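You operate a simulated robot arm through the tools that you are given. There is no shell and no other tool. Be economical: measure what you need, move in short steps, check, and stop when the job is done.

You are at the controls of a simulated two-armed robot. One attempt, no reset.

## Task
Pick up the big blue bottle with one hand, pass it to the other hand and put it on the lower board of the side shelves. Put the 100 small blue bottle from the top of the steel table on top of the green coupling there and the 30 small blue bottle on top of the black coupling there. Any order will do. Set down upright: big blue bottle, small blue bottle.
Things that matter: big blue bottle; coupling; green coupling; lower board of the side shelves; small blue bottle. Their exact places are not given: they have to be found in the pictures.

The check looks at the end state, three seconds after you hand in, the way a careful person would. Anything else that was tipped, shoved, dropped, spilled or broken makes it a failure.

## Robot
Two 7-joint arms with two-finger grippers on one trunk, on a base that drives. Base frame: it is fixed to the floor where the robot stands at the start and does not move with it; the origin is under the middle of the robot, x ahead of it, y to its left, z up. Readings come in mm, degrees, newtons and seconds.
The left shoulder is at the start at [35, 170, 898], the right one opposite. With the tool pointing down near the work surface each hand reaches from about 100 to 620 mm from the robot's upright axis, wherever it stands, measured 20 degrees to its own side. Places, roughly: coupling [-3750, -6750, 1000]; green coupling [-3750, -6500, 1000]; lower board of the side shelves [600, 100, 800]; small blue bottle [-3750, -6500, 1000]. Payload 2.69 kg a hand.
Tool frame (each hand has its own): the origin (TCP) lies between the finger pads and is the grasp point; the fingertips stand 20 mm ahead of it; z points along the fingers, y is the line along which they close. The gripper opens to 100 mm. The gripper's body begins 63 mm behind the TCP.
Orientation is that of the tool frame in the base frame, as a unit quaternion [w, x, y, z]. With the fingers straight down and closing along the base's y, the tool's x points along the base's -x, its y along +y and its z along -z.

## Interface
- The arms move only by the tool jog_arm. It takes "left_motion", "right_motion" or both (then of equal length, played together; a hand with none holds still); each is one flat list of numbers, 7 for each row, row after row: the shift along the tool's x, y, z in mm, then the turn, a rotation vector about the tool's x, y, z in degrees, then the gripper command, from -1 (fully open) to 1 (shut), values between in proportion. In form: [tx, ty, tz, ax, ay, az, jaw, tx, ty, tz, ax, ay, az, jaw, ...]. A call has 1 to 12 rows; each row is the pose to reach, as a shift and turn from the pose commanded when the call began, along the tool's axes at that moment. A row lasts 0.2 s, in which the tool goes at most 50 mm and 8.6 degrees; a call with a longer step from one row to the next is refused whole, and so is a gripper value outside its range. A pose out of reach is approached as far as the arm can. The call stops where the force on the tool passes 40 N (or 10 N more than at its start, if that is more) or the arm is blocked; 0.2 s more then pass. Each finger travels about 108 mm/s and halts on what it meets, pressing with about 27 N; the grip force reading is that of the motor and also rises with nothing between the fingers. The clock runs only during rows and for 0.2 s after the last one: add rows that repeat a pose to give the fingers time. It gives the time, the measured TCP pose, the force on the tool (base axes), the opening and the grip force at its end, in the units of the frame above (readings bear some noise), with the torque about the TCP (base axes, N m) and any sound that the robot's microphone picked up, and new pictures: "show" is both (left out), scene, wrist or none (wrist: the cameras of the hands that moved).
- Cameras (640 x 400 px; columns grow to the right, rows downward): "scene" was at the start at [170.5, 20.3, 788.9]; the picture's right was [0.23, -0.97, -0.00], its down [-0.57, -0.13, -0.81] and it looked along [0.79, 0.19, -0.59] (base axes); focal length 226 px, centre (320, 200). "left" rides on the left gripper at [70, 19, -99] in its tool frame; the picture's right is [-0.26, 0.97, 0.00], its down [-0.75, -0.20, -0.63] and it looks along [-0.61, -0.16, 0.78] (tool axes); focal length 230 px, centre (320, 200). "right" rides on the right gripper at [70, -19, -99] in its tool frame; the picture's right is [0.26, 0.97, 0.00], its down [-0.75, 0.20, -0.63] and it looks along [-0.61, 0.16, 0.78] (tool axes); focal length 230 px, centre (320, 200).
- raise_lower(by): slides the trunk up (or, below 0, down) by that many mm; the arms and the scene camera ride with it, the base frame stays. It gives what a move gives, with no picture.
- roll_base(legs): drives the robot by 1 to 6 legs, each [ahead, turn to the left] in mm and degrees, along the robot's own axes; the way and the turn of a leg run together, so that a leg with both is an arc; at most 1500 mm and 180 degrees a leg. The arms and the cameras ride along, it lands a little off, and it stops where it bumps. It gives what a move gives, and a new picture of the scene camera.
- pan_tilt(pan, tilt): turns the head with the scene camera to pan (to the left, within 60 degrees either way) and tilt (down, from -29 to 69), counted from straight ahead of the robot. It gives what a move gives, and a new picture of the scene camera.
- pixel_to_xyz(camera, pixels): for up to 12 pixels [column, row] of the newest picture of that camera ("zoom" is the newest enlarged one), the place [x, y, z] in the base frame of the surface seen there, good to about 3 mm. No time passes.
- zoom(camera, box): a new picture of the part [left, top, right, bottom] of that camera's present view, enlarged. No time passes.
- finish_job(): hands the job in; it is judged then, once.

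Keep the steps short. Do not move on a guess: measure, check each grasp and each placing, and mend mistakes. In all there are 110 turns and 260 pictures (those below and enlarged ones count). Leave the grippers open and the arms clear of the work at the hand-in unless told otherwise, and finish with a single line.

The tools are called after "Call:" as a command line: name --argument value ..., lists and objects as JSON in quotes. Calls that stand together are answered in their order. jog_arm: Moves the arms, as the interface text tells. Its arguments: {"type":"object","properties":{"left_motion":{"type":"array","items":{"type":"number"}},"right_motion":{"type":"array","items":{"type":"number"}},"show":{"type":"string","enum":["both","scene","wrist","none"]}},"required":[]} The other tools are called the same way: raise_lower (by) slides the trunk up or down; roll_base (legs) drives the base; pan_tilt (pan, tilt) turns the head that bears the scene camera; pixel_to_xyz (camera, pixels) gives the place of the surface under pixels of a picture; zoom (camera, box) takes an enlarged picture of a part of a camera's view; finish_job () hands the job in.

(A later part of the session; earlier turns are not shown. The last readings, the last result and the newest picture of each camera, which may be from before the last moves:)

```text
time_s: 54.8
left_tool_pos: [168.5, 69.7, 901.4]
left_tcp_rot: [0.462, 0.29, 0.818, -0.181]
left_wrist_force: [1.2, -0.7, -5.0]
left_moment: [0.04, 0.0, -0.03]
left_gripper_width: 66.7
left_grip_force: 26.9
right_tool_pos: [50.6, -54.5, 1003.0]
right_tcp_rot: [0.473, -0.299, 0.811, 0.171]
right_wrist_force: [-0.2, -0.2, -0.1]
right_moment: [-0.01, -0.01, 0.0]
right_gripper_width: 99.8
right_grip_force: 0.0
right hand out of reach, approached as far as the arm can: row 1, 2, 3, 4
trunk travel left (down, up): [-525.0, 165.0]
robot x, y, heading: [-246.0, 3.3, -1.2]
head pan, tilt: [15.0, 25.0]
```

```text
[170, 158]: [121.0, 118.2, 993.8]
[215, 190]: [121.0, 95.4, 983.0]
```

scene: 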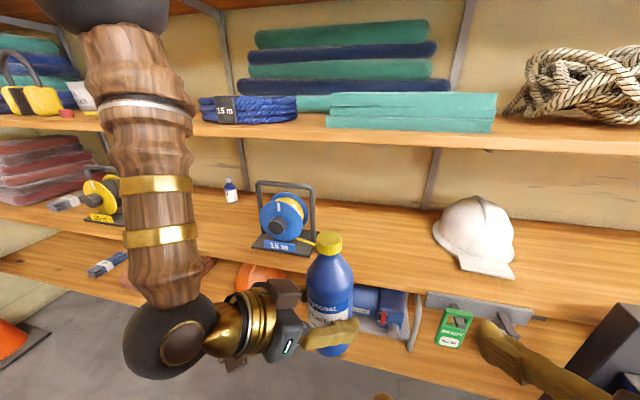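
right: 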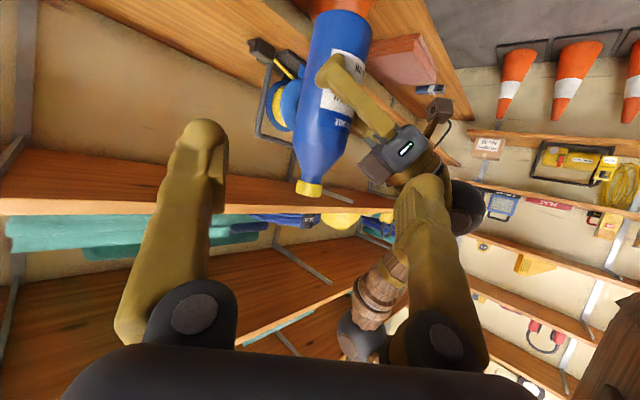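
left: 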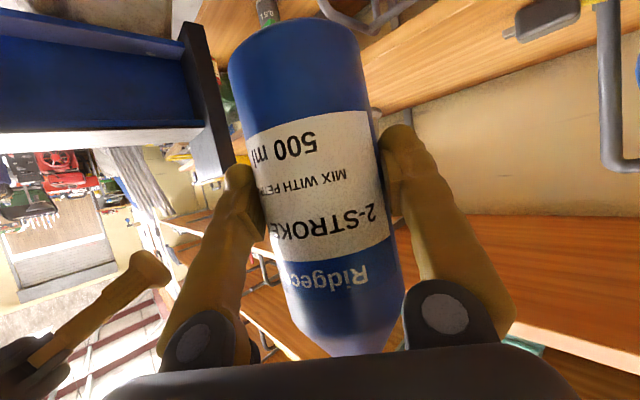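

The right arm is at its near limit there. I move the left hand with the bottle further forward, right and down (to about 268,10,842), and the right hand to an open spot beside it.

Call:
jog_arm --left_motion '[-1.8, 5, 32.3, 0, 0, 0, 1, -3.5, 10.1, 64.7, 0, 0, 0, 1, -5.3, 15.2, 97, 0, 0, 0, 1, -7.1, 20.3, 129.4, 0, 0, 0, 1, -7.1, 20.3, 129.4, 0, 0, 0, 1]' --right_motion '[3.3, -25.6, 14.5, 0, 0, 0, -1, 6.7, -51.3, 29, 0, 0, 0, -1, 10, -77, 43.6, 0, 0, 0, -1, 13.3, -102.6, 58.2, 0, 0, 0, -1, 13.3, -102.6, 58.2, 0, 0, 0, -1]' --show "scene"

```text
time_s: 56.0
left_tool_pos: [267.7, 9.7, 843.2]
left_tcp_rot: [0.462, 0.29, 0.819, -0.181]
left_wrist_force: [-0.7, -0.8, -4.2]
left_moment: [0.01, 0.02, -0.02]
left_gripper_width: 66.6
left_grip_force: 27.4
right_tool_pos: [103.8, -112.6, 958.7]
right_tcp_rot: [0.474, -0.298, 0.81, 0.171]
right_wrist_force: [-0.6, 0.7, 0.0]
right_moment: [0.0, -0.01, 0.03]
right_gripper_width: 99.9
right_grip_force: 0.1
right hand out of reach, approached as far as the arm can: row 1, 2, 3, 4, 5
trunk travel left (down, up): [-525.0, 165.0]
robot x, y, heading: [-246.1, 0.7, -1.3]
head pan, tilt: [15.0, 25.0]
```

scene: 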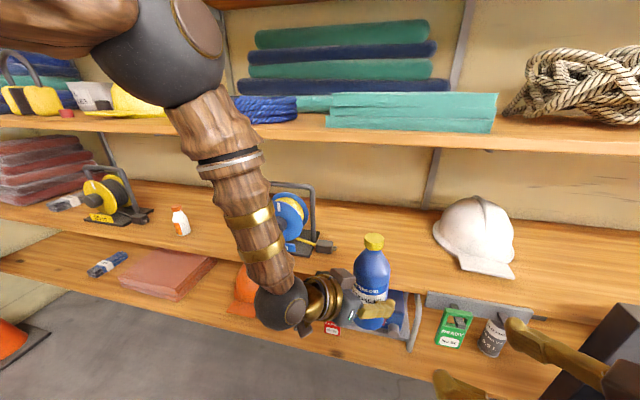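

Still short on the right. I take half a step forward with the right hand to see whether it comes within reach.

Call:
jog_arm --right_motion '[-13, -4.3, 20.8, 0, 0, 0, -1, -26, -8.7, 41.7, 0, 0, 0, -1, -26, -8.7, 41.7, 0, 0, 0, -1]' --show "wrist"

```text
time_s: 56.8
left_tool_pos: [266.9, 9.7, 842.6]
left_tcp_rot: [0.461, 0.29, 0.819, -0.181]
left_wrist_force: [0.1, 0.3, -4.7]
left_moment: [0.02, -0.01, 0.0]
left_gripper_width: 66.8
left_grip_force: 26.3
right_tool_pos: [102.1, -104.1, 954.3]
right_tcp_rot: [0.475, -0.299, 0.81, 0.171]
right_wrist_force: [-0.2, 0.7, -0.6]
right_moment: [0.03, 0.0, 0.02]
right_gripper_width: 99.8
right_grip_force: 0.0
right hand out of reach, approached as far as the arm can: row 1, 2, 3
trunk travel left (down, up): [-525.0, 165.0]
robot x, y, heading: [-241.7, 0.8, -1.5]
head pan, tilt: [15.0, 25.0]
```

right: 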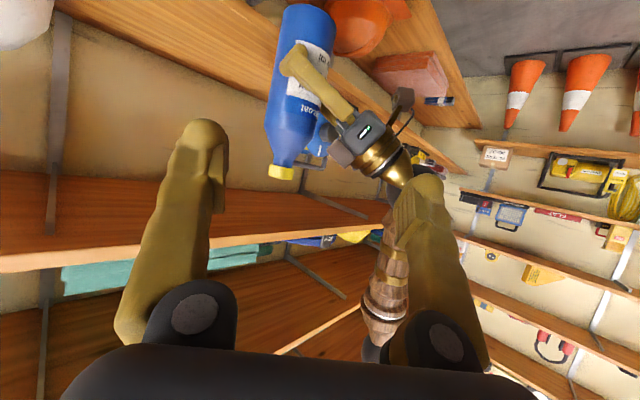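

It is blocked at this height by a joint limit, so I try the right hand 94 mm lower.

Call:
jog_arm --right_motion '[27.3, 0, 15.4, 0, 0, 0, -1, 54.6, 0, 30.9, 0, 0, 0, -1, 81.9, 0, 46.3, 0, 0, 0, -1, 81.9, 0, 46.3, 0, 0, 0, -1]' --show "none"

```text
time_s: 57.8
left_tool_pos: [268.0, 9.2, 843.3]
left_tcp_rot: [0.462, 0.289, 0.818, -0.18]
left_wrist_force: [-0.1, -0.3, -3.8]
left_moment: [-0.01, 0.03, -0.05]
left_gripper_width: 66.6
left_grip_force: 26.9
right_tool_pos: [99.5, -104.7, 857.0]
right_tcp_rot: [0.475, -0.299, 0.81, 0.171]
right_wrist_force: [0.0, -0.1, -0.1]
right_moment: [-0.02, -0.01, -0.01]
right_gripper_width: 99.8
right_grip_force: 0.2
trunk travel left (down, up): [-525.0, 165.0]
robot x, y, heading: [-246.4, 0.5, -1.0]
head pan, tilt: [15.0, 25.0]
```

In reach when lower. I lower the left hand with the bottle 100 mm, then bring the right hand to 100 mm short of the cap.

Call:
jog_arm --left_motion '[28.7, 1, 16.9, 0, 0, 0, 1, 57.5, 2, 33.7, 0, 0, 0, 1, 86.2, 3.1, 50.6, 0, 0, 0, 1, 86.2, 3.1, 50.6, 0, 0, 0, 1, 86.2, 3.1, 50.6, 0, 0, 0, 1, 86.2, 3.1, 50.6, 0, 0, 0, 1]' --right_motion '[0, 0, 0, 0, 0, 0, -1, 0, 0, 0, 0, 0, 0, -1, -19, -8.7, 29, 0, 0, 0, -1, -38, -17.4, 58, 0, 0, 0, -1, -57, -26.2, 86.9, 0, 0, 0, -1, -57, -26.2, 86.9, 0, 0, 0, -1]'

```text
time_s: 59.2
left_tool_pos: [268.9, 9.6, 739.4]
left_tcp_rot: [0.462, 0.289, 0.819, -0.18]
left_wrist_force: [0.3, -0.1, -4.5]
left_moment: [0.02, 0.06, 0.0]
left_gripper_width: 66.7
left_grip_force: 26.5
right_tool_pos: [100.0, -97.6, 862.3]
right_tcp_rot: [0.476, -0.298, 0.81, 0.17]
right_wrist_force: [-0.8, -0.3, -0.5]
right_moment: [-0.02, 0.01, 0.02]
right_gripper_width: 100.1
right_grip_force: 0.0
right hand out of reach, approached as far as the arm can: row 3, 4, 5, 6
trunk travel left (down, up): [-525.0, 165.0]
robot x, y, heading: [-244.5, 2.4, -1.2]
head pan, tilt: [15.0, 25.0]
```

scene: 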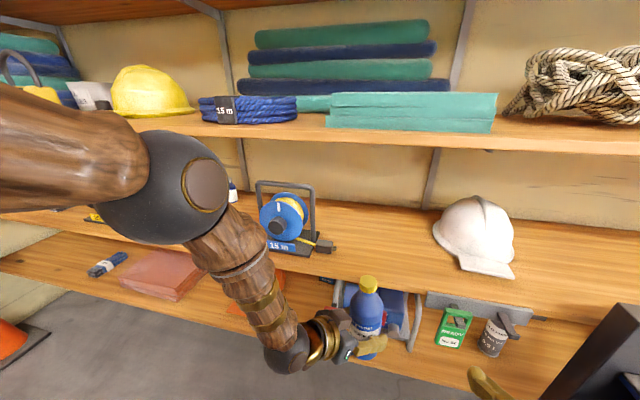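
right: 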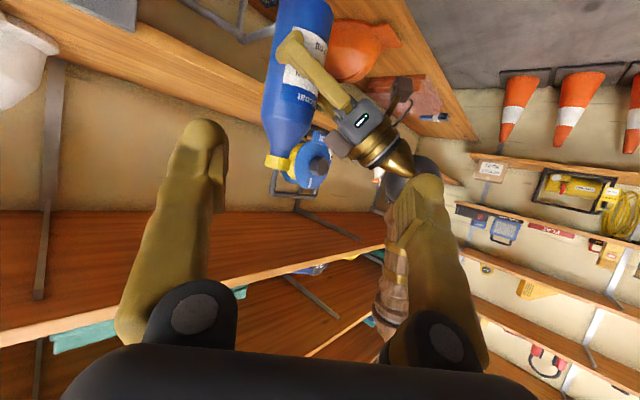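
left: 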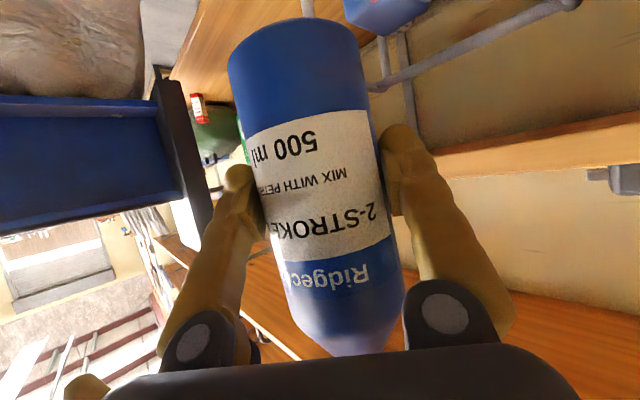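

Same limit when going forward, so the right arm is in an awkward posture. Before re-posturing further out to the right, I check how near the blue trailer is.

Call:
pan_tilt --pan -40 --tilt 35

```text
time_s: 60.4
left_tool_pos: [269.4, 10.3, 741.0]
left_tcp_rot: [0.462, 0.29, 0.818, -0.181]
left_wrist_force: [0.0, 0.3, -4.2]
left_moment: [0.02, 0.06, 0.01]
left_gripper_width: 66.6
left_grip_force: 27.5
right_tool_pos: [99.3, -97.4, 862.6]
right_tcp_rot: [0.475, -0.298, 0.811, 0.17]
right_wrist_force: [-0.2, -0.4, -1.2]
right_moment: [-0.04, 0.02, 0.04]
right_gripper_width: 100.1
right_grip_force: 0.0
trunk travel left (down, up): [-525.0, 165.0]
robot x, y, heading: [-245.3, 1.0, -1.3]
head pan, tilt: [-40.0, 35.0]
```

scene: 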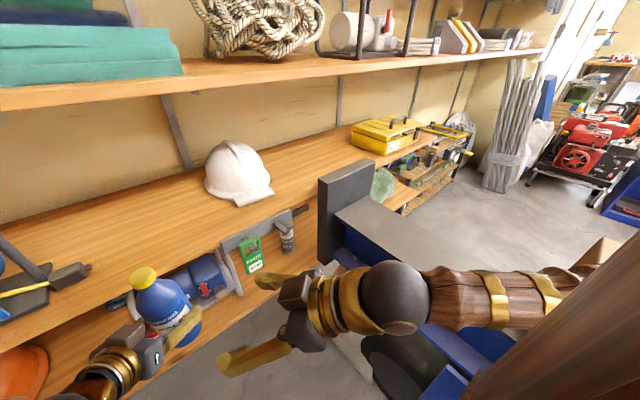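

Call:
pixel_to_xyz --camera "scene" --pixels '[[335, 185], [340, 260], [400, 220], [440, 240], [390, 360], [500, 350], [560, 285], [480, 310], [395, 290], [620, 300], [268, 280], [250, 360]]'

```text
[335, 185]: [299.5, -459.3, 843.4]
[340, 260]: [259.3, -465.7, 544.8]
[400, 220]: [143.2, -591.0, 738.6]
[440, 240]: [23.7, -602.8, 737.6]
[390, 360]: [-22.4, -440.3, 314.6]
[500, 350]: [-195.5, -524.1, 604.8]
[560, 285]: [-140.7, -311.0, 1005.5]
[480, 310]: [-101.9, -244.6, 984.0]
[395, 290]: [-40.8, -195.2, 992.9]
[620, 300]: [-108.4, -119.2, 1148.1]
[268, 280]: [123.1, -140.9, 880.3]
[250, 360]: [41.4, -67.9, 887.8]
```

The trailer is below and clear (top at z 740, panel at y<-459). I swing the right hand out and forward to the mirror of the left arm's start (162,-323,900).

Call:
jog_arm --right_motion '[2.6, -35.5, -17.3, 0, 0, 0, -1, 5.2, -71, -34.6, 0, 0, 0, -1, 7.8, -106.5, -51.9, 0, 0, 0, -1, 10.4, -142, -69.2, 0, 0, 0, -1, 13, -177.5, -86.5, 0, 0, 0, -1, 15.6, -213, -103.8, 0, 0, 0, -1, 15.6, -213, -103.8, 0, 0, 0, -1]' --show "scene"

```text
time_s: 62.0
left_tool_pos: [269.5, 10.0, 740.9]
left_tcp_rot: [0.461, 0.29, 0.819, -0.181]
left_wrist_force: [0.3, -0.6, -4.8]
left_moment: [0.01, 0.06, 0.05]
left_gripper_width: 66.6
left_grip_force: 27.1
right_tool_pos: [158.2, -293.0, 931.7]
right_tcp_rot: [0.529, -0.259, 0.778, 0.22]
right_wrist_force: [-0.8, 0.4, -2.7]
right_moment: [0.05, -0.23, 0.04]
right_gripper_width: 99.9
right_grip_force: 0.1
right hand out of reach, approached as far as the arm can: row 1, 2, 3, 4, 5, 6, 7
trunk travel left (down, up): [-525.0, 165.0]
robot x, y, heading: [-242.2, -0.7, -1.2]
head pan, tilt: [-40.0, 35.0]
```

scene: 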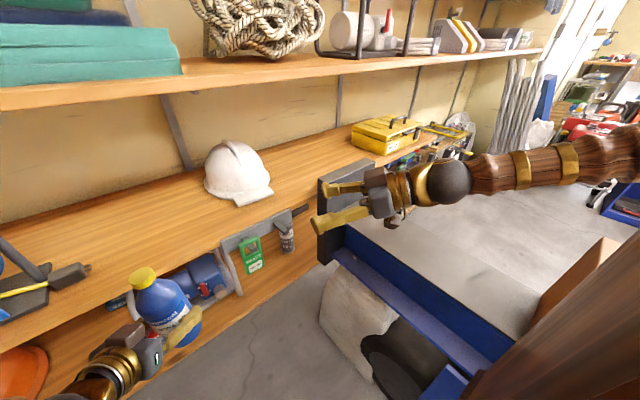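

The right elbow hangs out to the side, a poor posture. I turn that hand back to point straight down, closer in and lower, to let the elbow come up.

Call:
jog_arm --right_motion '[8.5, 16.9, 4.6, 2.72, 6.54, 3.2, -1, 17, 33.7, 9.1, 5.44, 13.08, 6.4, -1, 25.6, 50.6, 13.7, 8.16, 19.62, 9.6, -1, 34.2, 67.4, 18.2, 10.88, 26.16, 12.8, -1, 42.7, 84.3, 22.8, 13.6, 32.7, 16, -1, 51.2, 101, 27.3, 16.3, 39.2, 19.2, -1, 59.8, 118, 31.9, 19, 45.8, 22.4, -1, 68.3, 134.8, 36.4, 21.8, 52.3, 25.6, -1, 76.9, 151.7, 41, 24.5, 58.9, 28.8, -1, 85.4, 168.5, 45.5, 27.2, 65.4, 32, -1, 85.4, 168.5, 45.5, 27.2, 65.4, 32, -1]' --show "scene"

```text
time_s: 64.4
left_tool_pos: [269.1, 11.3, 740.4]
left_tcp_rot: [0.461, 0.29, 0.819, -0.181]
left_wrist_force: [0.2, 0.6, -5.0]
left_moment: [0.06, 0.03, -0.01]
left_gripper_width: 66.5
left_grip_force: 26.8
right_tool_pos: [-32.4, -254.1, 807.0]
right_tcp_rot: [-0.037, -0.009, 0.996, -0.079]
right_wrist_force: [0.4, -0.4, -0.1]
right_moment: [0.01, 0.0, -0.01]
right_gripper_width: 99.7
right_grip_force: 0.1
right hand out of reach, approached as far as the arm can: row 1, 6, 7, 8, 9, 10, 11
trunk travel left (down, up): [-525.0, 165.0]
robot x, y, heading: [-245.4, -0.3, -1.4]
head pan, tilt: [-40.0, 35.0]
```

scene: 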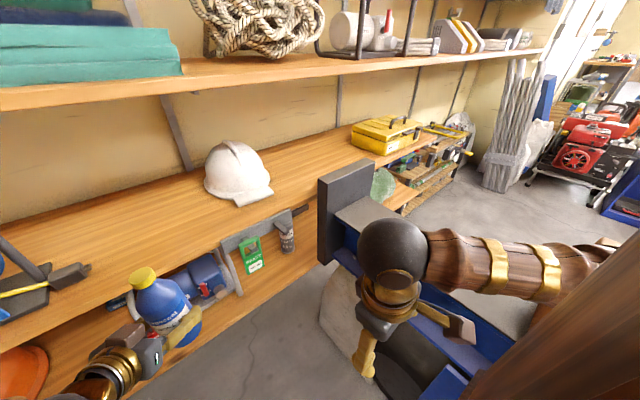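

Posture unchanged. I try the original start position of the right hand (forward-centre, higher), where the elbow was forward.

Call:
jog_arm --right_motion '[-9.6, 23.4, -37.7, 0, 0, 0, -1, -19, 47, -75, 0, 0, 0, -1, -29, 70, -113, 0, 0, 0, -1, -38, 94, -151, 0, 0, 0, -1, -48, 117, -189, 0, 0, 0, -1, -57, 140, -226, 0, 0, 0, -1, -67, 164, -264, 0, 0, 0, -1, -67, 164, -264, 0, 0, 0, -1]' --show "scene"

```text
time_s: 66.2
left_tool_pos: [268.6, 9.8, 739.2]
left_tcp_rot: [0.462, 0.29, 0.818, -0.181]
left_wrist_force: [-0.7, 0.1, -5.2]
left_moment: [0.04, 0.02, 0.02]
left_gripper_width: 66.7
left_grip_force: 27.2
right_tool_pos: [-72.7, -213.6, 872.7]
right_tcp_rot: [-0.034, -0.01, 0.996, -0.077]
right_wrist_force: [-0.4, 0.3, 0.4]
right_moment: [-0.02, 0.0, -0.01]
right_gripper_width: 100.1
right_grip_force: 0.1
right hand out of reach, approached as far as the arm can: row 1, 2, 3, 4, 5, 6, 7, 8
trunk travel left (down, up): [-525.0, 165.0]
robot x, y, heading: [-244.5, 3.1, -1.4]
head pan, tilt: [-40.0, 35.0]
```

scene: 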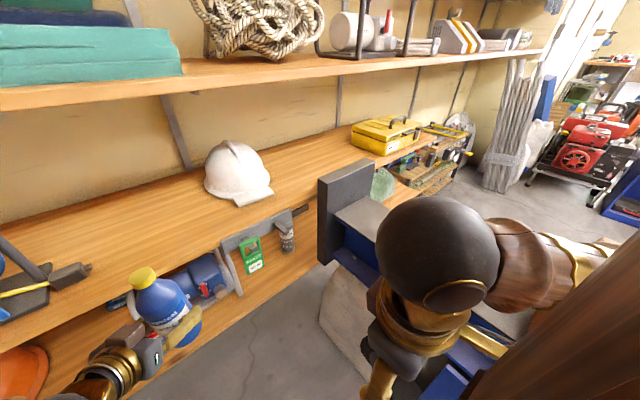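

I extend the right arm downward and forward to unfold it, into the free space at (60,-230,690).

Call:
jog_arm --right_motion '[-29, 2, 34.6, 0, 0, 0, -1, -58, 4, 69, 0, 0, 0, -1, -88, 6, 104, 0, 0, 0, -1, -117, 8, 138, 0, 0, 0, -1, -146, 9.7, 173, 0, 0, 0, -1, -146, 9.7, 173, 0, 0, 0, -1]' --show "scene"

```text
time_s: 67.6
left_tool_pos: [269.2, 9.4, 740.1]
left_tcp_rot: [0.461, 0.291, 0.818, -0.181]
left_wrist_force: [0.0, -0.7, -3.7]
left_moment: [0.02, 0.02, 0.02]
left_gripper_width: 66.4
left_grip_force: 26.7
right_tool_pos: [-26.9, -289.3, 723.0]
right_tcp_rot: [-0.036, -0.01, 0.996, -0.08]
right_wrist_force: [-0.1, 0.1, 0.9]
right_moment: [-0.01, 0.01, 0.01]
right_gripper_width: 100.1
right_grip_force: 0.0
right hand out of reach, approached as far as the arm can: row 1, 2, 3, 4, 5, 6
trunk travel left (down, up): [-525.0, 165.0]
robot x, y, heading: [-243.5, 0.2, -1.1]
head pan, tilt: [-40.0, 35.0]
```

scene: 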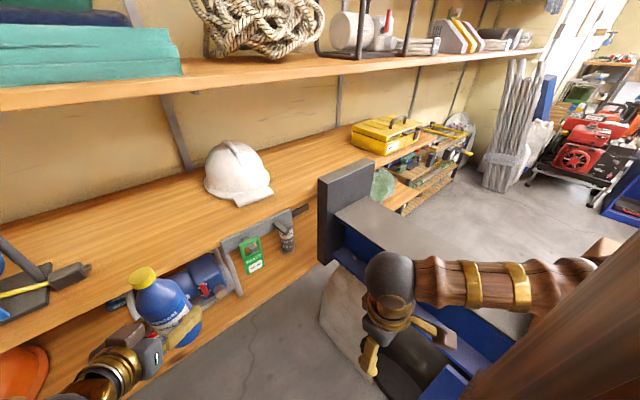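

Let me locate the right elbow and upper arm to understand the posture.

Call:
pixel_to_xyz --camera "scene" --pixels '[[395, 265], [430, 275], [520, 270], [600, 255], [630, 270], [560, 360], [630, 320], [500, 395]]'

Call:
pan_tilt --pan -60 --tilt 25

```text
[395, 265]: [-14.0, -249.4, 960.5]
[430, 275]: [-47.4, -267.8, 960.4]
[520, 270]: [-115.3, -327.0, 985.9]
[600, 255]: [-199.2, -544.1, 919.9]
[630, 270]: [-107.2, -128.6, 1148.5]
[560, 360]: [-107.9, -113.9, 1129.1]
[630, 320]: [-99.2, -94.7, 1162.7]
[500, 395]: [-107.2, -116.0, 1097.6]
```

```text
time_s: 68.4
left_tool_pos: [268.8, 8.3, 738.6]
left_tcp_rot: [0.461, 0.29, 0.819, -0.181]
left_wrist_force: [0.3, 0.1, -4.8]
left_moment: [0.02, 0.05, -0.02]
left_gripper_width: 66.5
left_grip_force: 27.1
right_tool_pos: [-26.7, -290.0, 723.5]
right_tcp_rot: [-0.037, -0.01, 0.996, -0.079]
right_wrist_force: [-0.6, -0.8, -1.1]
right_moment: [-0.01, 0.0, 0.04]
right_gripper_width: 99.9
right_grip_force: 0.1
trunk travel left (down, up): [-525.0, 165.0]
robot x, y, heading: [-245.4, -1.9, -1.4]
head pan, tilt: [-60.0, 25.0]
```

scene: 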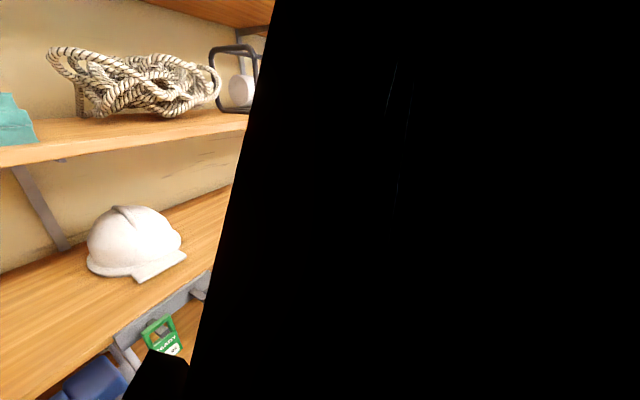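

I look at the left arm to compare its working posture.

Call:
pan_tilt --pan 25 --tilt 15

Call:
pixel_to_xyz --camera "scene" --pixels '[[60, 160], [150, 200], [200, 240], [250, 250], [300, 320], [240, 300], [180, 250], [330, 330]]'

```text
time_s: 70.0
left_tool_pos: [269.3, 9.3, 740.2]
left_tcp_rot: [0.462, 0.29, 0.819, -0.181]
left_wrist_force: [0.0, 0.6, -4.4]
left_moment: [-0.01, 0.02, -0.02]
left_gripper_width: 66.6
left_grip_force: 26.6
right_tool_pos: [-26.9, -288.3, 723.3]
right_tcp_rot: [-0.037, -0.009, 0.996, -0.079]
right_wrist_force: [0.0, -0.2, 0.2]
right_moment: [0.01, 0.0, 0.05]
right_gripper_width: 100.1
right_grip_force: 0.1
trunk travel left (down, up): [-525.0, 165.0]
robot x, y, heading: [-245.3, 3.7, -1.3]
head pan, tilt: [25.0, 15.0]
```

scene: 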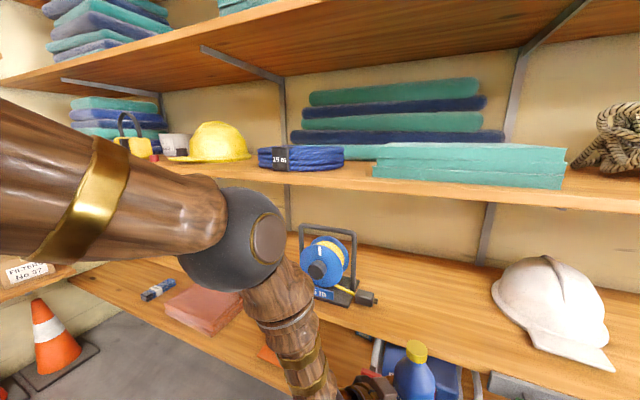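

```text
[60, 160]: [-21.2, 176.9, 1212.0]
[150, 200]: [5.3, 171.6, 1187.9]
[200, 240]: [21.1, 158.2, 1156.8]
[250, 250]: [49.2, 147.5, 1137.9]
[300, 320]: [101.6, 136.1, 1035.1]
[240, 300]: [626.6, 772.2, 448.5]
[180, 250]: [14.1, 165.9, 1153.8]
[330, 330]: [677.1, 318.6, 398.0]
```

The left elbow is forward and high, and the right one is out and low. I retrace: raise the right hand to the height it had before (45,-270,1048), pointing down.

Call:
jog_arm --right_motion '[-6, -4.2, -41, 0, 0, 0, -1, -12, -8.5, -82, 0, 0, 0, -1, -18, -12.7, -123, 0, 0, 0, -1, -23.7, -17, -164, 0, 0, 0, -1, -29.7, -21, -205, 0, 0, 0, -1, -35.6, -25.5, -246, 0, 0, 0, -1, -41.5, -30, -287, 0, 0, 0, -1, -47.5, -34, -328, 0, 0, 0, -1, -47.5, -34, -328, 0, 0, 0, -1]' --show "none"

Call:
pan_tilt --pan -30 --tilt 20

```text
time_s: 72.0
left_tool_pos: [269.4, 10.5, 740.9]
left_tcp_rot: [0.461, 0.291, 0.819, -0.181]
left_wrist_force: [0.2, 0.8, -4.7]
left_moment: [0.02, 0.03, -0.01]
left_gripper_width: 66.5
left_grip_force: 27.3
right_tool_pos: [-25.1, -360.5, 999.5]
right_tcp_rot: [-0.042, -0.005, 0.996, -0.082]
right_wrist_force: [0.2, -0.4, 0.6]
right_moment: [0.0, 0.02, -0.01]
right_gripper_width: 100.0
right_grip_force: 0.1
right hand out of reach, approached as far as the arm can: row 3, 4, 5, 6, 7, 8, 9
trunk travel left (down, up): [-525.0, 165.0]
robot x, y, heading: [-245.9, -0.2, -1.3]
head pan, tilt: [25.0, 15.0]
```

```text
time_s: 73.3
left_tool_pos: [269.1, 9.6, 740.0]
left_tcp_rot: [0.462, 0.29, 0.819, -0.181]
left_wrist_force: [-0.5, -0.5, -3.9]
left_moment: [-0.02, 0.04, 0.0]
left_gripper_width: 66.5
left_grip_force: 27.0
right_tool_pos: [-25.3, -360.5, 999.5]
right_tcp_rot: [-0.043, -0.004, 0.996, -0.082]
right_wrist_force: [-0.4, -0.3, 0.0]
right_moment: [0.01, -0.03, -0.02]
right_gripper_width: 100.0
right_grip_force: 0.0
trunk travel left (down, up): [-525.0, 165.0]
robot x, y, heading: [-244.6, 2.6, -1.3]
head pan, tilt: [-30.0, 20.0]
```

scene: 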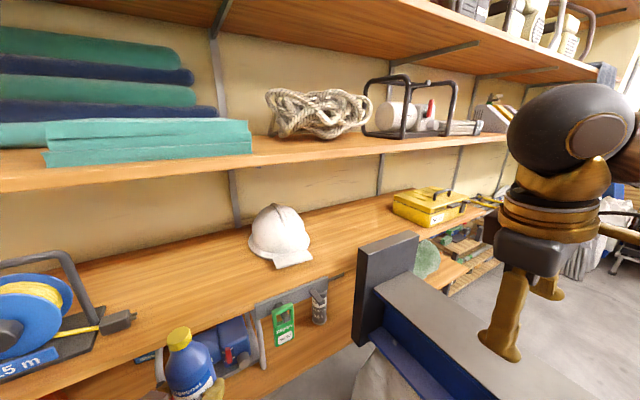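

Call:
jog_arm --right_motion '[-10, 41, -12, 0, 0, 0, -1, -20, 83, -23, 0, 0, 0, -1, -30, 124, -35, 0, 0, 0, -1, -40, 166, -47, 0, 0, 0, -1, -51, 207, -59, 0, 0, 0, -1, -61, 249, -70, 0, 0, 0, -1, -71, 290, -82, 0, 0, 0, -1, -71, 290, -82, 0, 0, 0, -1]' --show "scene"

```text
time_s: 75.1
left_tool_pos: [270.5, 10.3, 740.9]
left_tcp_rot: [0.462, 0.291, 0.818, -0.182]
left_wrist_force: [0.2, 0.2, -5.2]
left_moment: [0.02, 0.0, 0.0]
left_gripper_width: 66.5
left_grip_force: 27.3
right_tool_pos: [-62.4, -225.5, 872.2]
right_tcp_rot: [-0.036, -0.01, 0.996, -0.079]
right_wrist_force: [-0.2, -0.4, 0.5]
right_moment: [0.0, 0.0, 0.0]
right_gripper_width: 100.1
right_grip_force: 0.1
right hand out of reach, approached as far as the arm can: row 1, 2, 3, 4, 5, 6, 7, 8
trunk travel left (down, up): [-525.0, 165.0]
robot x, y, heading: [-242.3, 2.2, -1.0]
head pan, tilt: [-30.0, 20.0]
```

scene: 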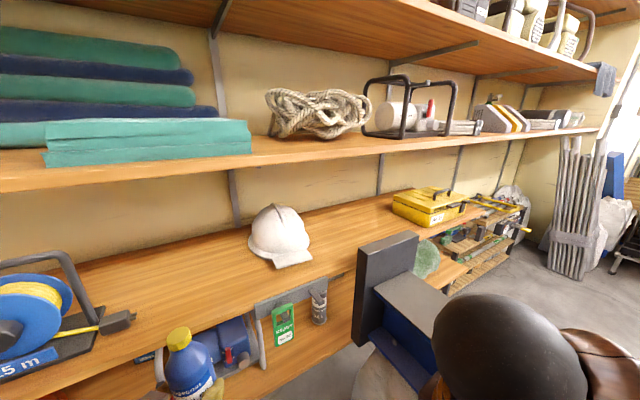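

Too-close positions are limited by elbow bend. The left arm became good when low and far forward, so I take the right hand low and forward, with a gentle yaw of 20° and 30° pitch, to (100,-250,780).

Call:
jog_arm --right_motion '[-18.7, -1.6, 9.2, -1.94, -7.21, -1.42, -1, -37.3, -3.2, 18.4, -3.89, -14.42, -2.84, -1, -56, -4.7, 27.6, -5.83, -21.6, -4.27, -1, -74.7, -6.3, 36.8, -7.78, -28.8, -5.69, -1, -93.3, -7.9, 46, -9.72, -36.06, -7.11, -1, -112, -9.5, 55.2, -11.67, -43.27, -8.53, -1, -130.7, -11, 64.4, -13.6, -50.5, -9.96, -1, -149.3, -12.6, 73.6, -15.56, -57.7, -11.4, -1, -168, -14.2, 82.8, -17.5, -64.9, -12.8, -1, -168, -14.2, 82.8, -17.5, -64.9, -12.8, -1]' --show "scene"

```text
time_s: 77.3
left_tool_pos: [269.6, 10.1, 739.9]
left_tcp_rot: [0.462, 0.291, 0.818, -0.181]
left_wrist_force: [0.0, -0.9, -4.4]
left_moment: [-0.04, 0.05, 0.03]
left_gripper_width: 66.7
left_grip_force: 27.1
right_tool_pos: [91.0, -259.2, 789.1]
right_tcp_rot: [0.489, -0.153, 0.854, 0.089]
right_wrist_force: [0.0, -0.7, -0.4]
right_moment: [-0.02, 0.03, 0.02]
right_gripper_width: 99.9
right_grip_force: 0.1
right hand out of reach, approached as far as the arm can: row 2, 3, 4, 5, 6, 7, 8, 9, 10
trunk travel left (down, up): [-525.0, 165.0]
robot x, y, heading: [-242.0, -1.5, -1.1]
head pan, tilt: [-30.0, 20.0]
```

scene: 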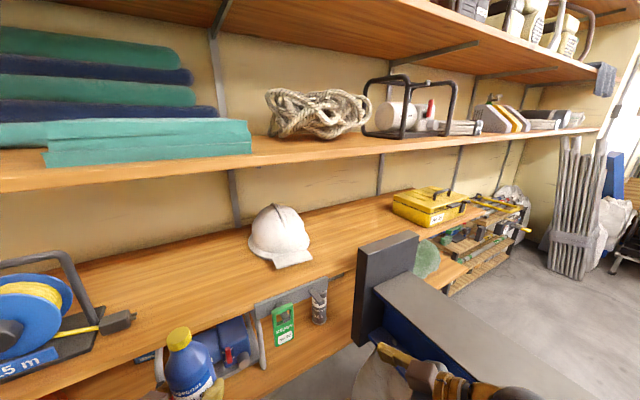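

Call:
jog_arm --right_motion '[2, -5.8, 35.9, 0, 0, 0, -1, 4.3, -11.5, 71.7, 0, 0, 0, -1, 6.5, -17, 107.5, 0, 0, 0, -1, 8.6, -23, 143.4, 0, 0, 0, -1, 8.6, -23, 143.4, 0, 0, 0, -1]' --show "scene"

```text
time_s: 78.5
left_tool_pos: [269.5, 9.4, 740.6]
left_tcp_rot: [0.462, 0.29, 0.818, -0.182]
left_wrist_force: [-0.2, -1.0, -4.3]
left_moment: [0.04, 0.06, -0.02]
left_gripper_width: 66.2
left_grip_force: 27.1
right_tool_pos: [150.7, -267.0, 755.5]
right_tcp_rot: [0.49, -0.152, 0.854, 0.087]
right_wrist_force: [0.7, -0.3, -0.7]
right_moment: [0.01, -0.01, -0.01]
right_gripper_width: 100.1
right_grip_force: 0.0
right hand out of reach, approached as far as the arm can: row 1, 2, 3, 4, 5
trunk travel left (down, up): [-525.0, 165.0]
robot x, y, heading: [-242.5, -3.1, -1.2]
head pan, tilt: [-30.0, 20.0]
```

scene: 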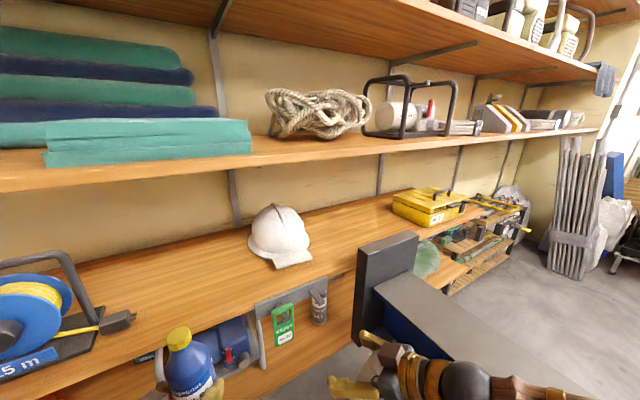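

Some progress. I go lower to straighten the arm: (180,-250,650).

Call:
jog_arm --right_motion '[24.5, 1, 27, 0, 0, 0, -1, 49, 2, 54, 0, 0, 0, -1, 73.7, 3.4, 81.7, 0, 0, 0, -1, 73.7, 3.4, 81.7, 0, 0, 0, -1]' --show "none"

```text
time_s: 79.5
left_tool_pos: [269.5, 10.3, 738.9]
left_tcp_rot: [0.461, 0.29, 0.819, -0.181]
left_wrist_force: [-0.1, -0.5, -4.9]
left_moment: [-0.03, 0.03, 0.01]
left_gripper_width: 66.5
left_grip_force: 27.1
right_tool_pos: [128.6, -280.8, 721.9]
right_tcp_rot: [0.49, -0.152, 0.854, 0.088]
right_wrist_force: [0.1, 0.4, 0.1]
right_moment: [0.03, -0.02, -0.01]
right_gripper_width: 100.1
right_grip_force: 0.1
right hand out of reach, approached as far as the arm can: row 1, 2, 3, 4
trunk travel left (down, up): [-525.0, 165.0]
robot x, y, heading: [-245.4, 2.0, -1.3]
head pan, tilt: [-30.0, 20.0]
```

Something in the wrist/elbow is saturated. I try rolling the hand about its own axis by -60°, which should push the elbow upward.

Call:
jog_arm --right_motion '[0, 0, 0, 0, 0, -8, -1, 0, 0, 0, 0, 0, -16, -1, 0, 0, 0, 0, 0, -24, -1, 0, 0, 0, 0, 0, -32, -1, 0, 0, 0, 0, 0, -40, -1, 0, 0, 0, 0, 0, -48, -1, 0, 0, 0, 0, 0, -56, -1, 0, 0, 0, 0, 0, -60, -1]' --show "scene"

```text
time_s: 81.3
left_tool_pos: [269.1, 10.4, 740.6]
left_tcp_rot: [0.462, 0.29, 0.819, -0.18]
left_wrist_force: [-0.3, -0.6, -4.7]
left_moment: [0.02, 0.06, 0.02]
left_gripper_width: 66.6
left_grip_force: 27.3
right_tool_pos: [131.3, -278.8, 723.1]
right_tcp_rot: [0.468, -0.558, 0.663, -0.171]
right_wrist_force: [-0.2, 0.5, -0.4]
right_moment: [0.02, -0.05, 0.0]
right_gripper_width: 100.2
right_grip_force: 0.1
trunk travel left (down, up): [-525.0, 165.0]
robot x, y, heading: [-248.3, 0.3, -1.3]
head pan, tilt: [-30.0, 20.0]
```

scene: 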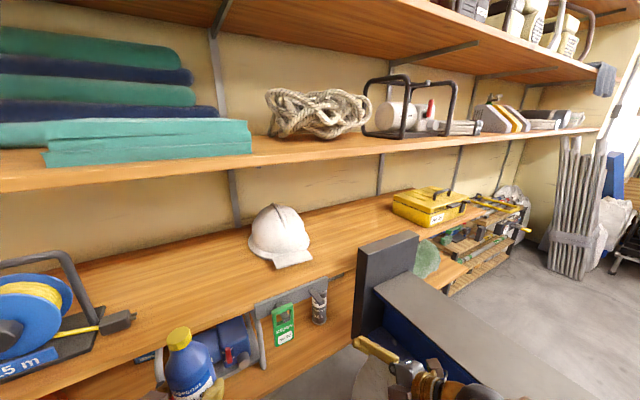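

No limit flagged while rolling. Now I test moving forward and in with this roll: +100, +30, +40.

Call:
jog_arm --right_motion '[-12.7, -26, 23.3, 0, 0, 0, -1, -25.3, -52, 46.7, 0, 0, 0, -1, -38, -78.4, 70, 0, 0, 0, -1, -38, -78.4, 70, 0, 0, 0, -1]' --show "scene"

```text
time_s: 82.3
left_tool_pos: [270.3, 10.1, 740.3]
left_tcp_rot: [0.462, 0.29, 0.819, -0.18]
left_wrist_force: [-0.4, 0.0, -4.7]
left_moment: [0.01, 0.04, 0.02]
left_gripper_width: 66.8
left_grip_force: 26.7
right_tool_pos: [171.5, -267.5, 790.9]
right_tcp_rot: [0.468, -0.557, 0.664, -0.171]
right_wrist_force: [-0.2, 0.5, -0.4]
right_moment: [-0.01, 0.0, 0.0]
right_gripper_width: 99.8
right_grip_force: 0.1
right hand out of reach, approached as far as the arm can: row 1, 2, 3, 4
trunk travel left (down, up): [-525.0, 165.0]
robot x, y, heading: [-248.0, 3.8, -1.2]
head pan, tilt: [-30.0, 20.0]
```

scene: 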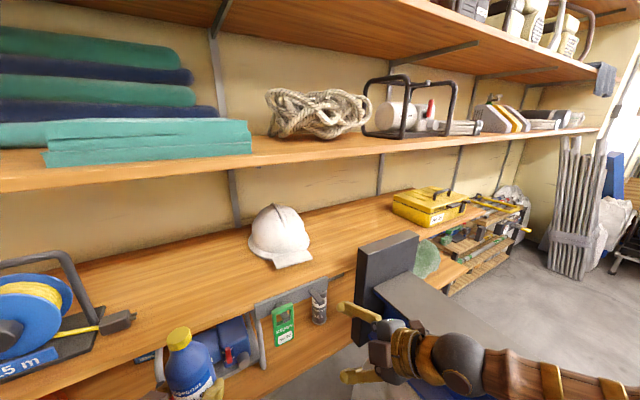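

Rolling isn't the limit, so it's a shoulder posture matter. I tilt the hand to point down and outward (to the right), with the wrist inward and high. This should lift the elbow.

Call:
jog_arm --right_motion '[-4, -1.9, -16.5, 1.03, 6.93, 3.6, -1, -7.9, -3.7, -33, 2.07, 13.85, 7.2, -1, -11.9, -5.6, -49.5, 3.1, 20.8, 10.8, -1, -15.9, -7.4, -66, 4.1, 27.7, 14.4, -1, -19.8, -9.3, -82.5, 5.2, 34.6, 18, -1, -23.8, -11.2, -99, 6.2, 41.6, 21.6, -1, -27.8, -13, -115.5, 7.2, 48.5, 25.2, -1, -31.7, -14.9, -132, 8.3, 55.4, 28.8, -1, -35.7, -16.7, -148.5, 9.3, 62.3, 32.4, -1, -39.7, -18.6, -165, 10.3, 69.3, 36, -1, -43.6, -20.4, -181.5, 11.4, 76.2, 39.6, -1, -47.6, -22.3, -198, 12.4, 83.1, 43.2, -1]' --show "scene"

```text
time_s: 85.1
left_tool_pos: [256.0, 12.2, 747.2]
left_tcp_rot: [0.468, 0.292, 0.815, -0.177]
left_wrist_force: [0.0, -0.5, -3.6]
left_moment: [0.09, 0.06, -0.02]
left_gripper_width: 66.6
left_grip_force: 27.0
right_tool_pos: [-10.9, -332.9, 924.7]
right_tcp_rot: [-0.035, 0.104, 0.924, -0.367]
right_wrist_force: [-0.6, -1.6, 0.0]
right_moment: [0.03, -0.04, 0.0]
right_gripper_width: 100.0
right_grip_force: 0.1
right hand out of reach, approached as far as the arm can: row 1, 2, 3, 4, 5, 6, 7, 8
trunk travel left (down, up): [-525.0, 165.0]
robot x, y, heading: [-239.1, 3.4, -1.2]
head pan, tilt: [-30.0, 20.0]
stopped in row 12 (right hand): the arm was blocked; the commanded pose is now the measured one
```

scene: 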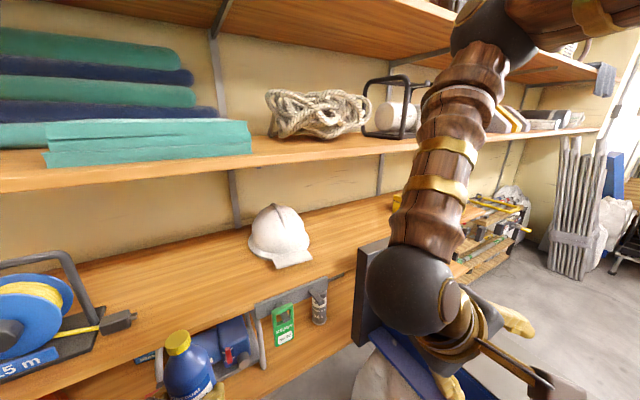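

The elbow is up now. I rotate the hand back to the grasp orientation (40° yaw left, 30° down) at about (100,-200,880).

Call:
jog_arm --right_motion '[-6.6, 12, -6, -5.39, -6.02, -2.08, -1, -13.2, 23.9, -12, -10.8, -12.05, -4.17, -1, -19.7, 35.9, -18, -16.2, -18.1, -6.25, -1, -26.3, 47.9, -24, -21.6, -24.1, -8.33, -1, -32.9, 59.8, -30, -27, -30.1, -10.4, -1, -39.5, 71.8, -36, -32.4, -36.1, -12.5, -1, -46.1, 83.8, -42, -37.7, -42.2, -14.6, -1, -52.6, 95.7, -48, -43.1, -48.2, -16.7, -1, -59.2, 107.7, -54, -48.5, -54.2, -18.75, -1, -65.8, 119.7, -60, -53.9, -60.2, -20.8, -1, -72.4, 131.6, -66, -59.3, -66.3, -22.9, -1, -79, 143.6, -72, -64.7, -72.3, -25, -1]' --show "scene"

```text
time_s: 87.7
left_tool_pos: [257.6, 12.3, 746.6]
left_tcp_rot: [0.468, 0.291, 0.815, -0.178]
left_wrist_force: [-0.7, 0.5, -4.9]
left_moment: [0.05, 0.02, -0.03]
left_gripper_width: 66.6
left_grip_force: 27.1
right_tool_pos: [74.8, -173.2, 882.2]
right_tcp_rot: [0.446, -0.167, 0.877, -0.069]
right_wrist_force: [-0.2, 0.0, -0.2]
right_moment: [-0.03, 0.06, -0.01]
right_gripper_width: 99.8
right_grip_force: 0.1
right hand out of reach, approached as far as the arm can: row 6, 7, 8, 9, 10, 11, 12
trunk travel left (down, up): [-525.0, 165.0]
robot x, y, heading: [-243.7, 1.3, -1.4]
head pan, tilt: [-30.0, 20.0]
```

scene: 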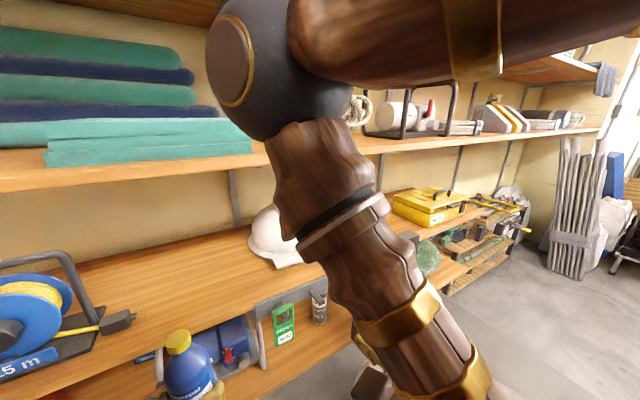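

Elbow posture is good and the hand is nearly there. I move forward to about (190,-130,882) and finish the rotation.

Call:
jog_arm --right_motion '[-19.3, 2.7, 23.4, 0, 0, 0, -1, -38.6, 5.4, 46.8, -6, -2.3, -0.3, -1, -58, 8, 70, -12, -4.5, -0.7, -1, -77.2, 10.8, 93.7, -18, -6.8, -1, -1, -77.2, 10.8, 93.7, -24, -9, -1.4, -1, -77.2, 10.8, 93.7, -30, -11.3, -1.7, -1, -77.2, 10.8, 93.7, -30, -11.3, -1.7, -1]'

```text
time_s: 89.3
left_tool_pos: [259.5, 10.1, 747.1]
left_tcp_rot: [0.467, 0.292, 0.815, -0.178]
left_wrist_force: [0.2, -0.8, -4.6]
left_moment: [-0.01, 0.01, -0.03]
left_gripper_width: 66.6
left_grip_force: 27.4
right_tool_pos: [104.9, -143.1, 891.8]
right_tcp_rot: [0.459, -0.142, 0.876, -0.043]
right_wrist_force: [-0.8, -1.1, -0.2]
right_moment: [-0.01, 0.0, 0.02]
right_gripper_width: 100.2
right_grip_force: 0.1
right hand out of reach, approached as far as the arm can: row 2, 3, 4, 5, 6, 7
trunk travel left (down, up): [-525.0, 165.0]
robot x, y, heading: [-245.3, 4.4, -1.4]
head pan, tilt: [-30.0, 20.0]
```

scene: 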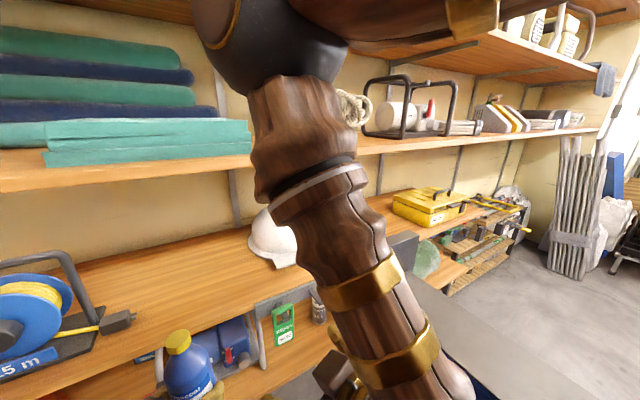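
right: 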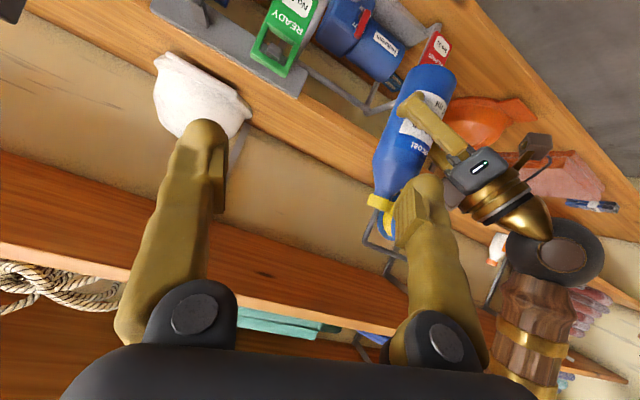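

The hand points straight ahead with the elbow up. For a cap grasp this yaw is fine, it only needs leveling by rolling +14.6°. I do that while moving a bit forward and down to see if it's within reach.

Call:
jog_arm --right_motion '[5, 0, 28, 0, 0, 5, -1, 10, 0, 56, 0, 0, 10, -1, 15.2, 0, 83.5, 0, 0, 14.6, -1, 15.2, 0, 83.5, 0, 0, 14.6, -1]' --show "wrist"

```text
time_s: 90.3
left_tool_pos: [257.9, 11.8, 747.2]
left_tcp_rot: [0.468, 0.291, 0.815, -0.178]
left_wrist_force: [-0.4, 0.7, -5.4]
left_moment: [0.0, 0.07, 0.01]
left_gripper_width: 66.3
left_grip_force: 27.1
right_tool_pos: [161.7, -104.8, 833.9]
right_tcp_rot: [0.459, -0.033, 0.888, 0.005]
right_wrist_force: [0.2, 0.6, 0.1]
right_moment: [0.0, -0.01, -0.03]
right_gripper_width: 99.9
right_grip_force: 0.1
right hand out of reach, approached as far as the arm can: row 1, 2, 3, 4
trunk travel left (down, up): [-525.0, 165.0]
robot x, y, heading: [-242.9, 0.3, -1.2]
head pan, tilt: [-30.0, 20.0]
```

right: 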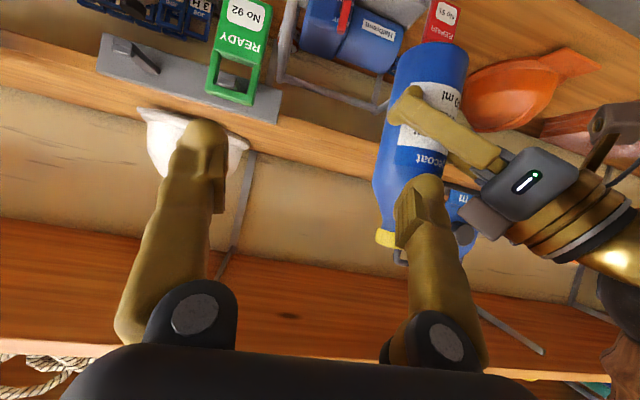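

Now level with 3° yaw and 35° pitch. I measure the cap with the scene camera.

Call:
zoom --camera "scene" --box '[100, 280, 260, 400]'

Call:
pan_tilt --pan -10 --tilt 40

```text
3.33 times, centred on (180, 340) of scene
```

zoom: 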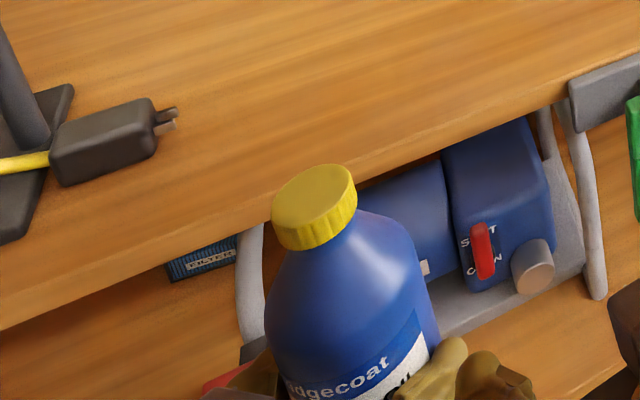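

```text
time_s: 91.1
left_tool_pos: [258.8, 11.4, 745.8]
left_tcp_rot: [0.469, 0.291, 0.815, -0.177]
left_wrist_force: [0.0, -1.1, -4.2]
left_moment: [-0.01, 0.04, 0.03]
left_gripper_width: 66.4
left_grip_force: 27.2
right_tool_pos: [162.1, -104.9, 834.3]
right_tcp_rot: [0.458, -0.034, 0.888, 0.005]
right_wrist_force: [0.4, 0.0, 0.4]
right_moment: [0.0, -0.02, 0.02]
right_gripper_width: 99.9
right_grip_force: 0.0
trunk travel left (down, up): [-525.0, 165.0]
robot x, y, heading: [-241.9, 3.3, -1.3]
head pan, tilt: [-10.0, 40.0]
```

scene: 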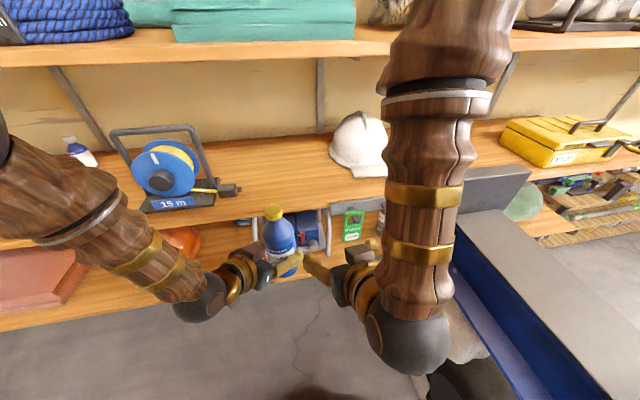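

Call:
zoom --camera "scene" --box '[220, 190, 380, 290]'

Call:
pixel_to_xyz --camera "zoom" --pixels '[[215, 75], [215, 95], [185, 85], [255, 75], [218, 110], [215, 125], [270, 90], [225, 160]]'

```text
4.00 times, centred on (300, 240) of scene
```

zoom: 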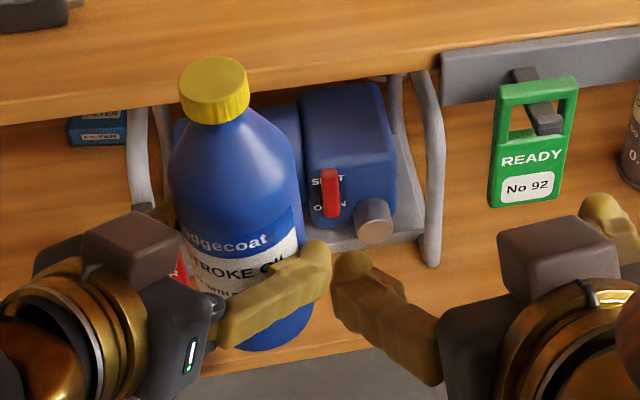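

```text
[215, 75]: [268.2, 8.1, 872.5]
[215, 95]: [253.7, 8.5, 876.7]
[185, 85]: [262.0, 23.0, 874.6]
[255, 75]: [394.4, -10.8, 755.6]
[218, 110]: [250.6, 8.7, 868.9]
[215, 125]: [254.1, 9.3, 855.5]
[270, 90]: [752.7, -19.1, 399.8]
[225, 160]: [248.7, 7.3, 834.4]
```

Cap centre is about (264,7), z from 852 to 875. I bring the right hand to a pre-grasp 100 mm back along its own axis: (182,3,928), jaws at 60 mm.

Call:
jog_arm --right_motion '[-30, 20, -12, 0, 0, 0, -0.2, -55, 50, -20, 0, 0, 0, -0.2, -75, 78, -27, 0, 0, 0, -0.2, -94, 104.4, -33.8, 0, 0, 0, -0.2, -94, 104.4, -33.8, 0, 0, 0, -0.2]'

```text
time_s: 92.3
left_tool_pos: [258.4, 11.5, 747.0]
left_tcp_rot: [0.467, 0.292, 0.816, -0.177]
left_wrist_force: [-0.3, 0.8, -4.3]
left_moment: [0.03, 0.04, -0.02]
left_gripper_width: 66.4
left_grip_force: 26.6
right_tool_pos: [178.3, 3.2, 930.4]
right_tcp_rot: [0.46, -0.037, 0.887, 0.02]
right_wrist_force: [0.6, -0.1, 0.5]
right_moment: [-0.02, -0.03, 0.03]
right_gripper_width: 59.9
right_grip_force: 0.1
trunk travel left (down, up): [-525.0, 165.0]
robot x, y, heading: [-246.5, 0.6, -1.4]
head pan, tilt: [-10.0, 40.0]
```

scene: 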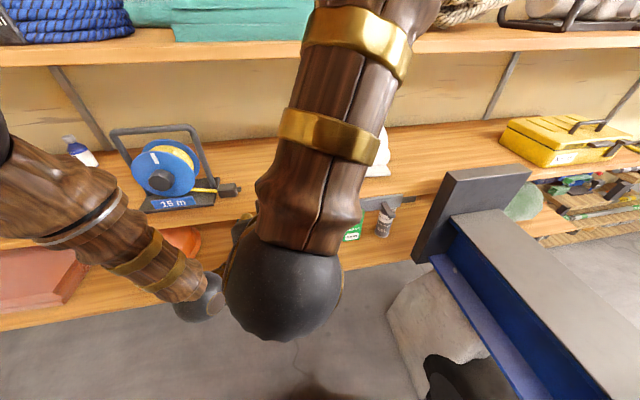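
right: 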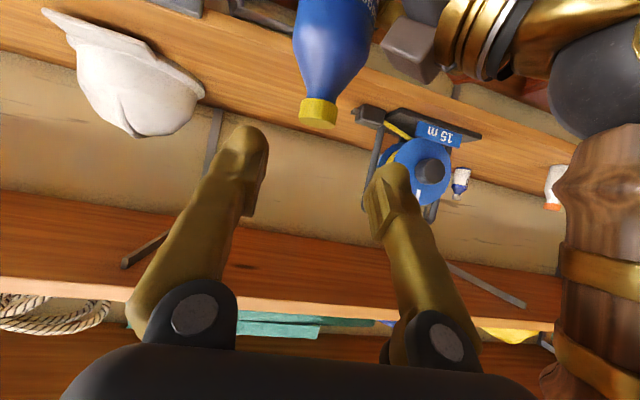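

Within reach; the cap is centred (col 318). I advance 106 mm along the tool axis.

Call:
jog_arm --right_motion '[0, -1, 30, 0, 0, 0, -0.2, 0.5, -2, 60, 0, 0, 0, -0.2, 1, -3, 85, 0, 0, 0, -0.2, 1, -3.2, 104, 0, 0, 0, -0.2, 1, -3.2, 104, 0, 0, 0, -0.2]' --show "wrist"

```text
time_s: 93.5
left_tool_pos: [258.4, 10.6, 746.0]
left_tcp_rot: [0.468, 0.292, 0.815, -0.178]
left_wrist_force: [0.2, 0.4, -4.7]
left_moment: [0.02, 0.03, 0.0]
left_gripper_width: 66.4
left_grip_force: 27.2
right_tool_pos: [265.7, 6.0, 870.8]
right_tcp_rot: [0.46, -0.036, 0.887, 0.019]
right_wrist_force: [0.7, -0.3, -0.8]
right_moment: [0.02, 0.0, 0.01]
right_gripper_width: 59.8
right_grip_force: 0.0
trunk travel left (down, up): [-525.0, 165.0]
robot x, y, heading: [-242.7, 1.5, -1.4]
head pan, tilt: [-10.0, 40.0]
```

right: 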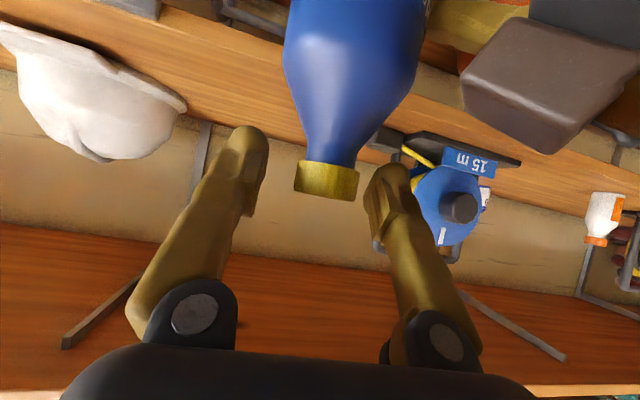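

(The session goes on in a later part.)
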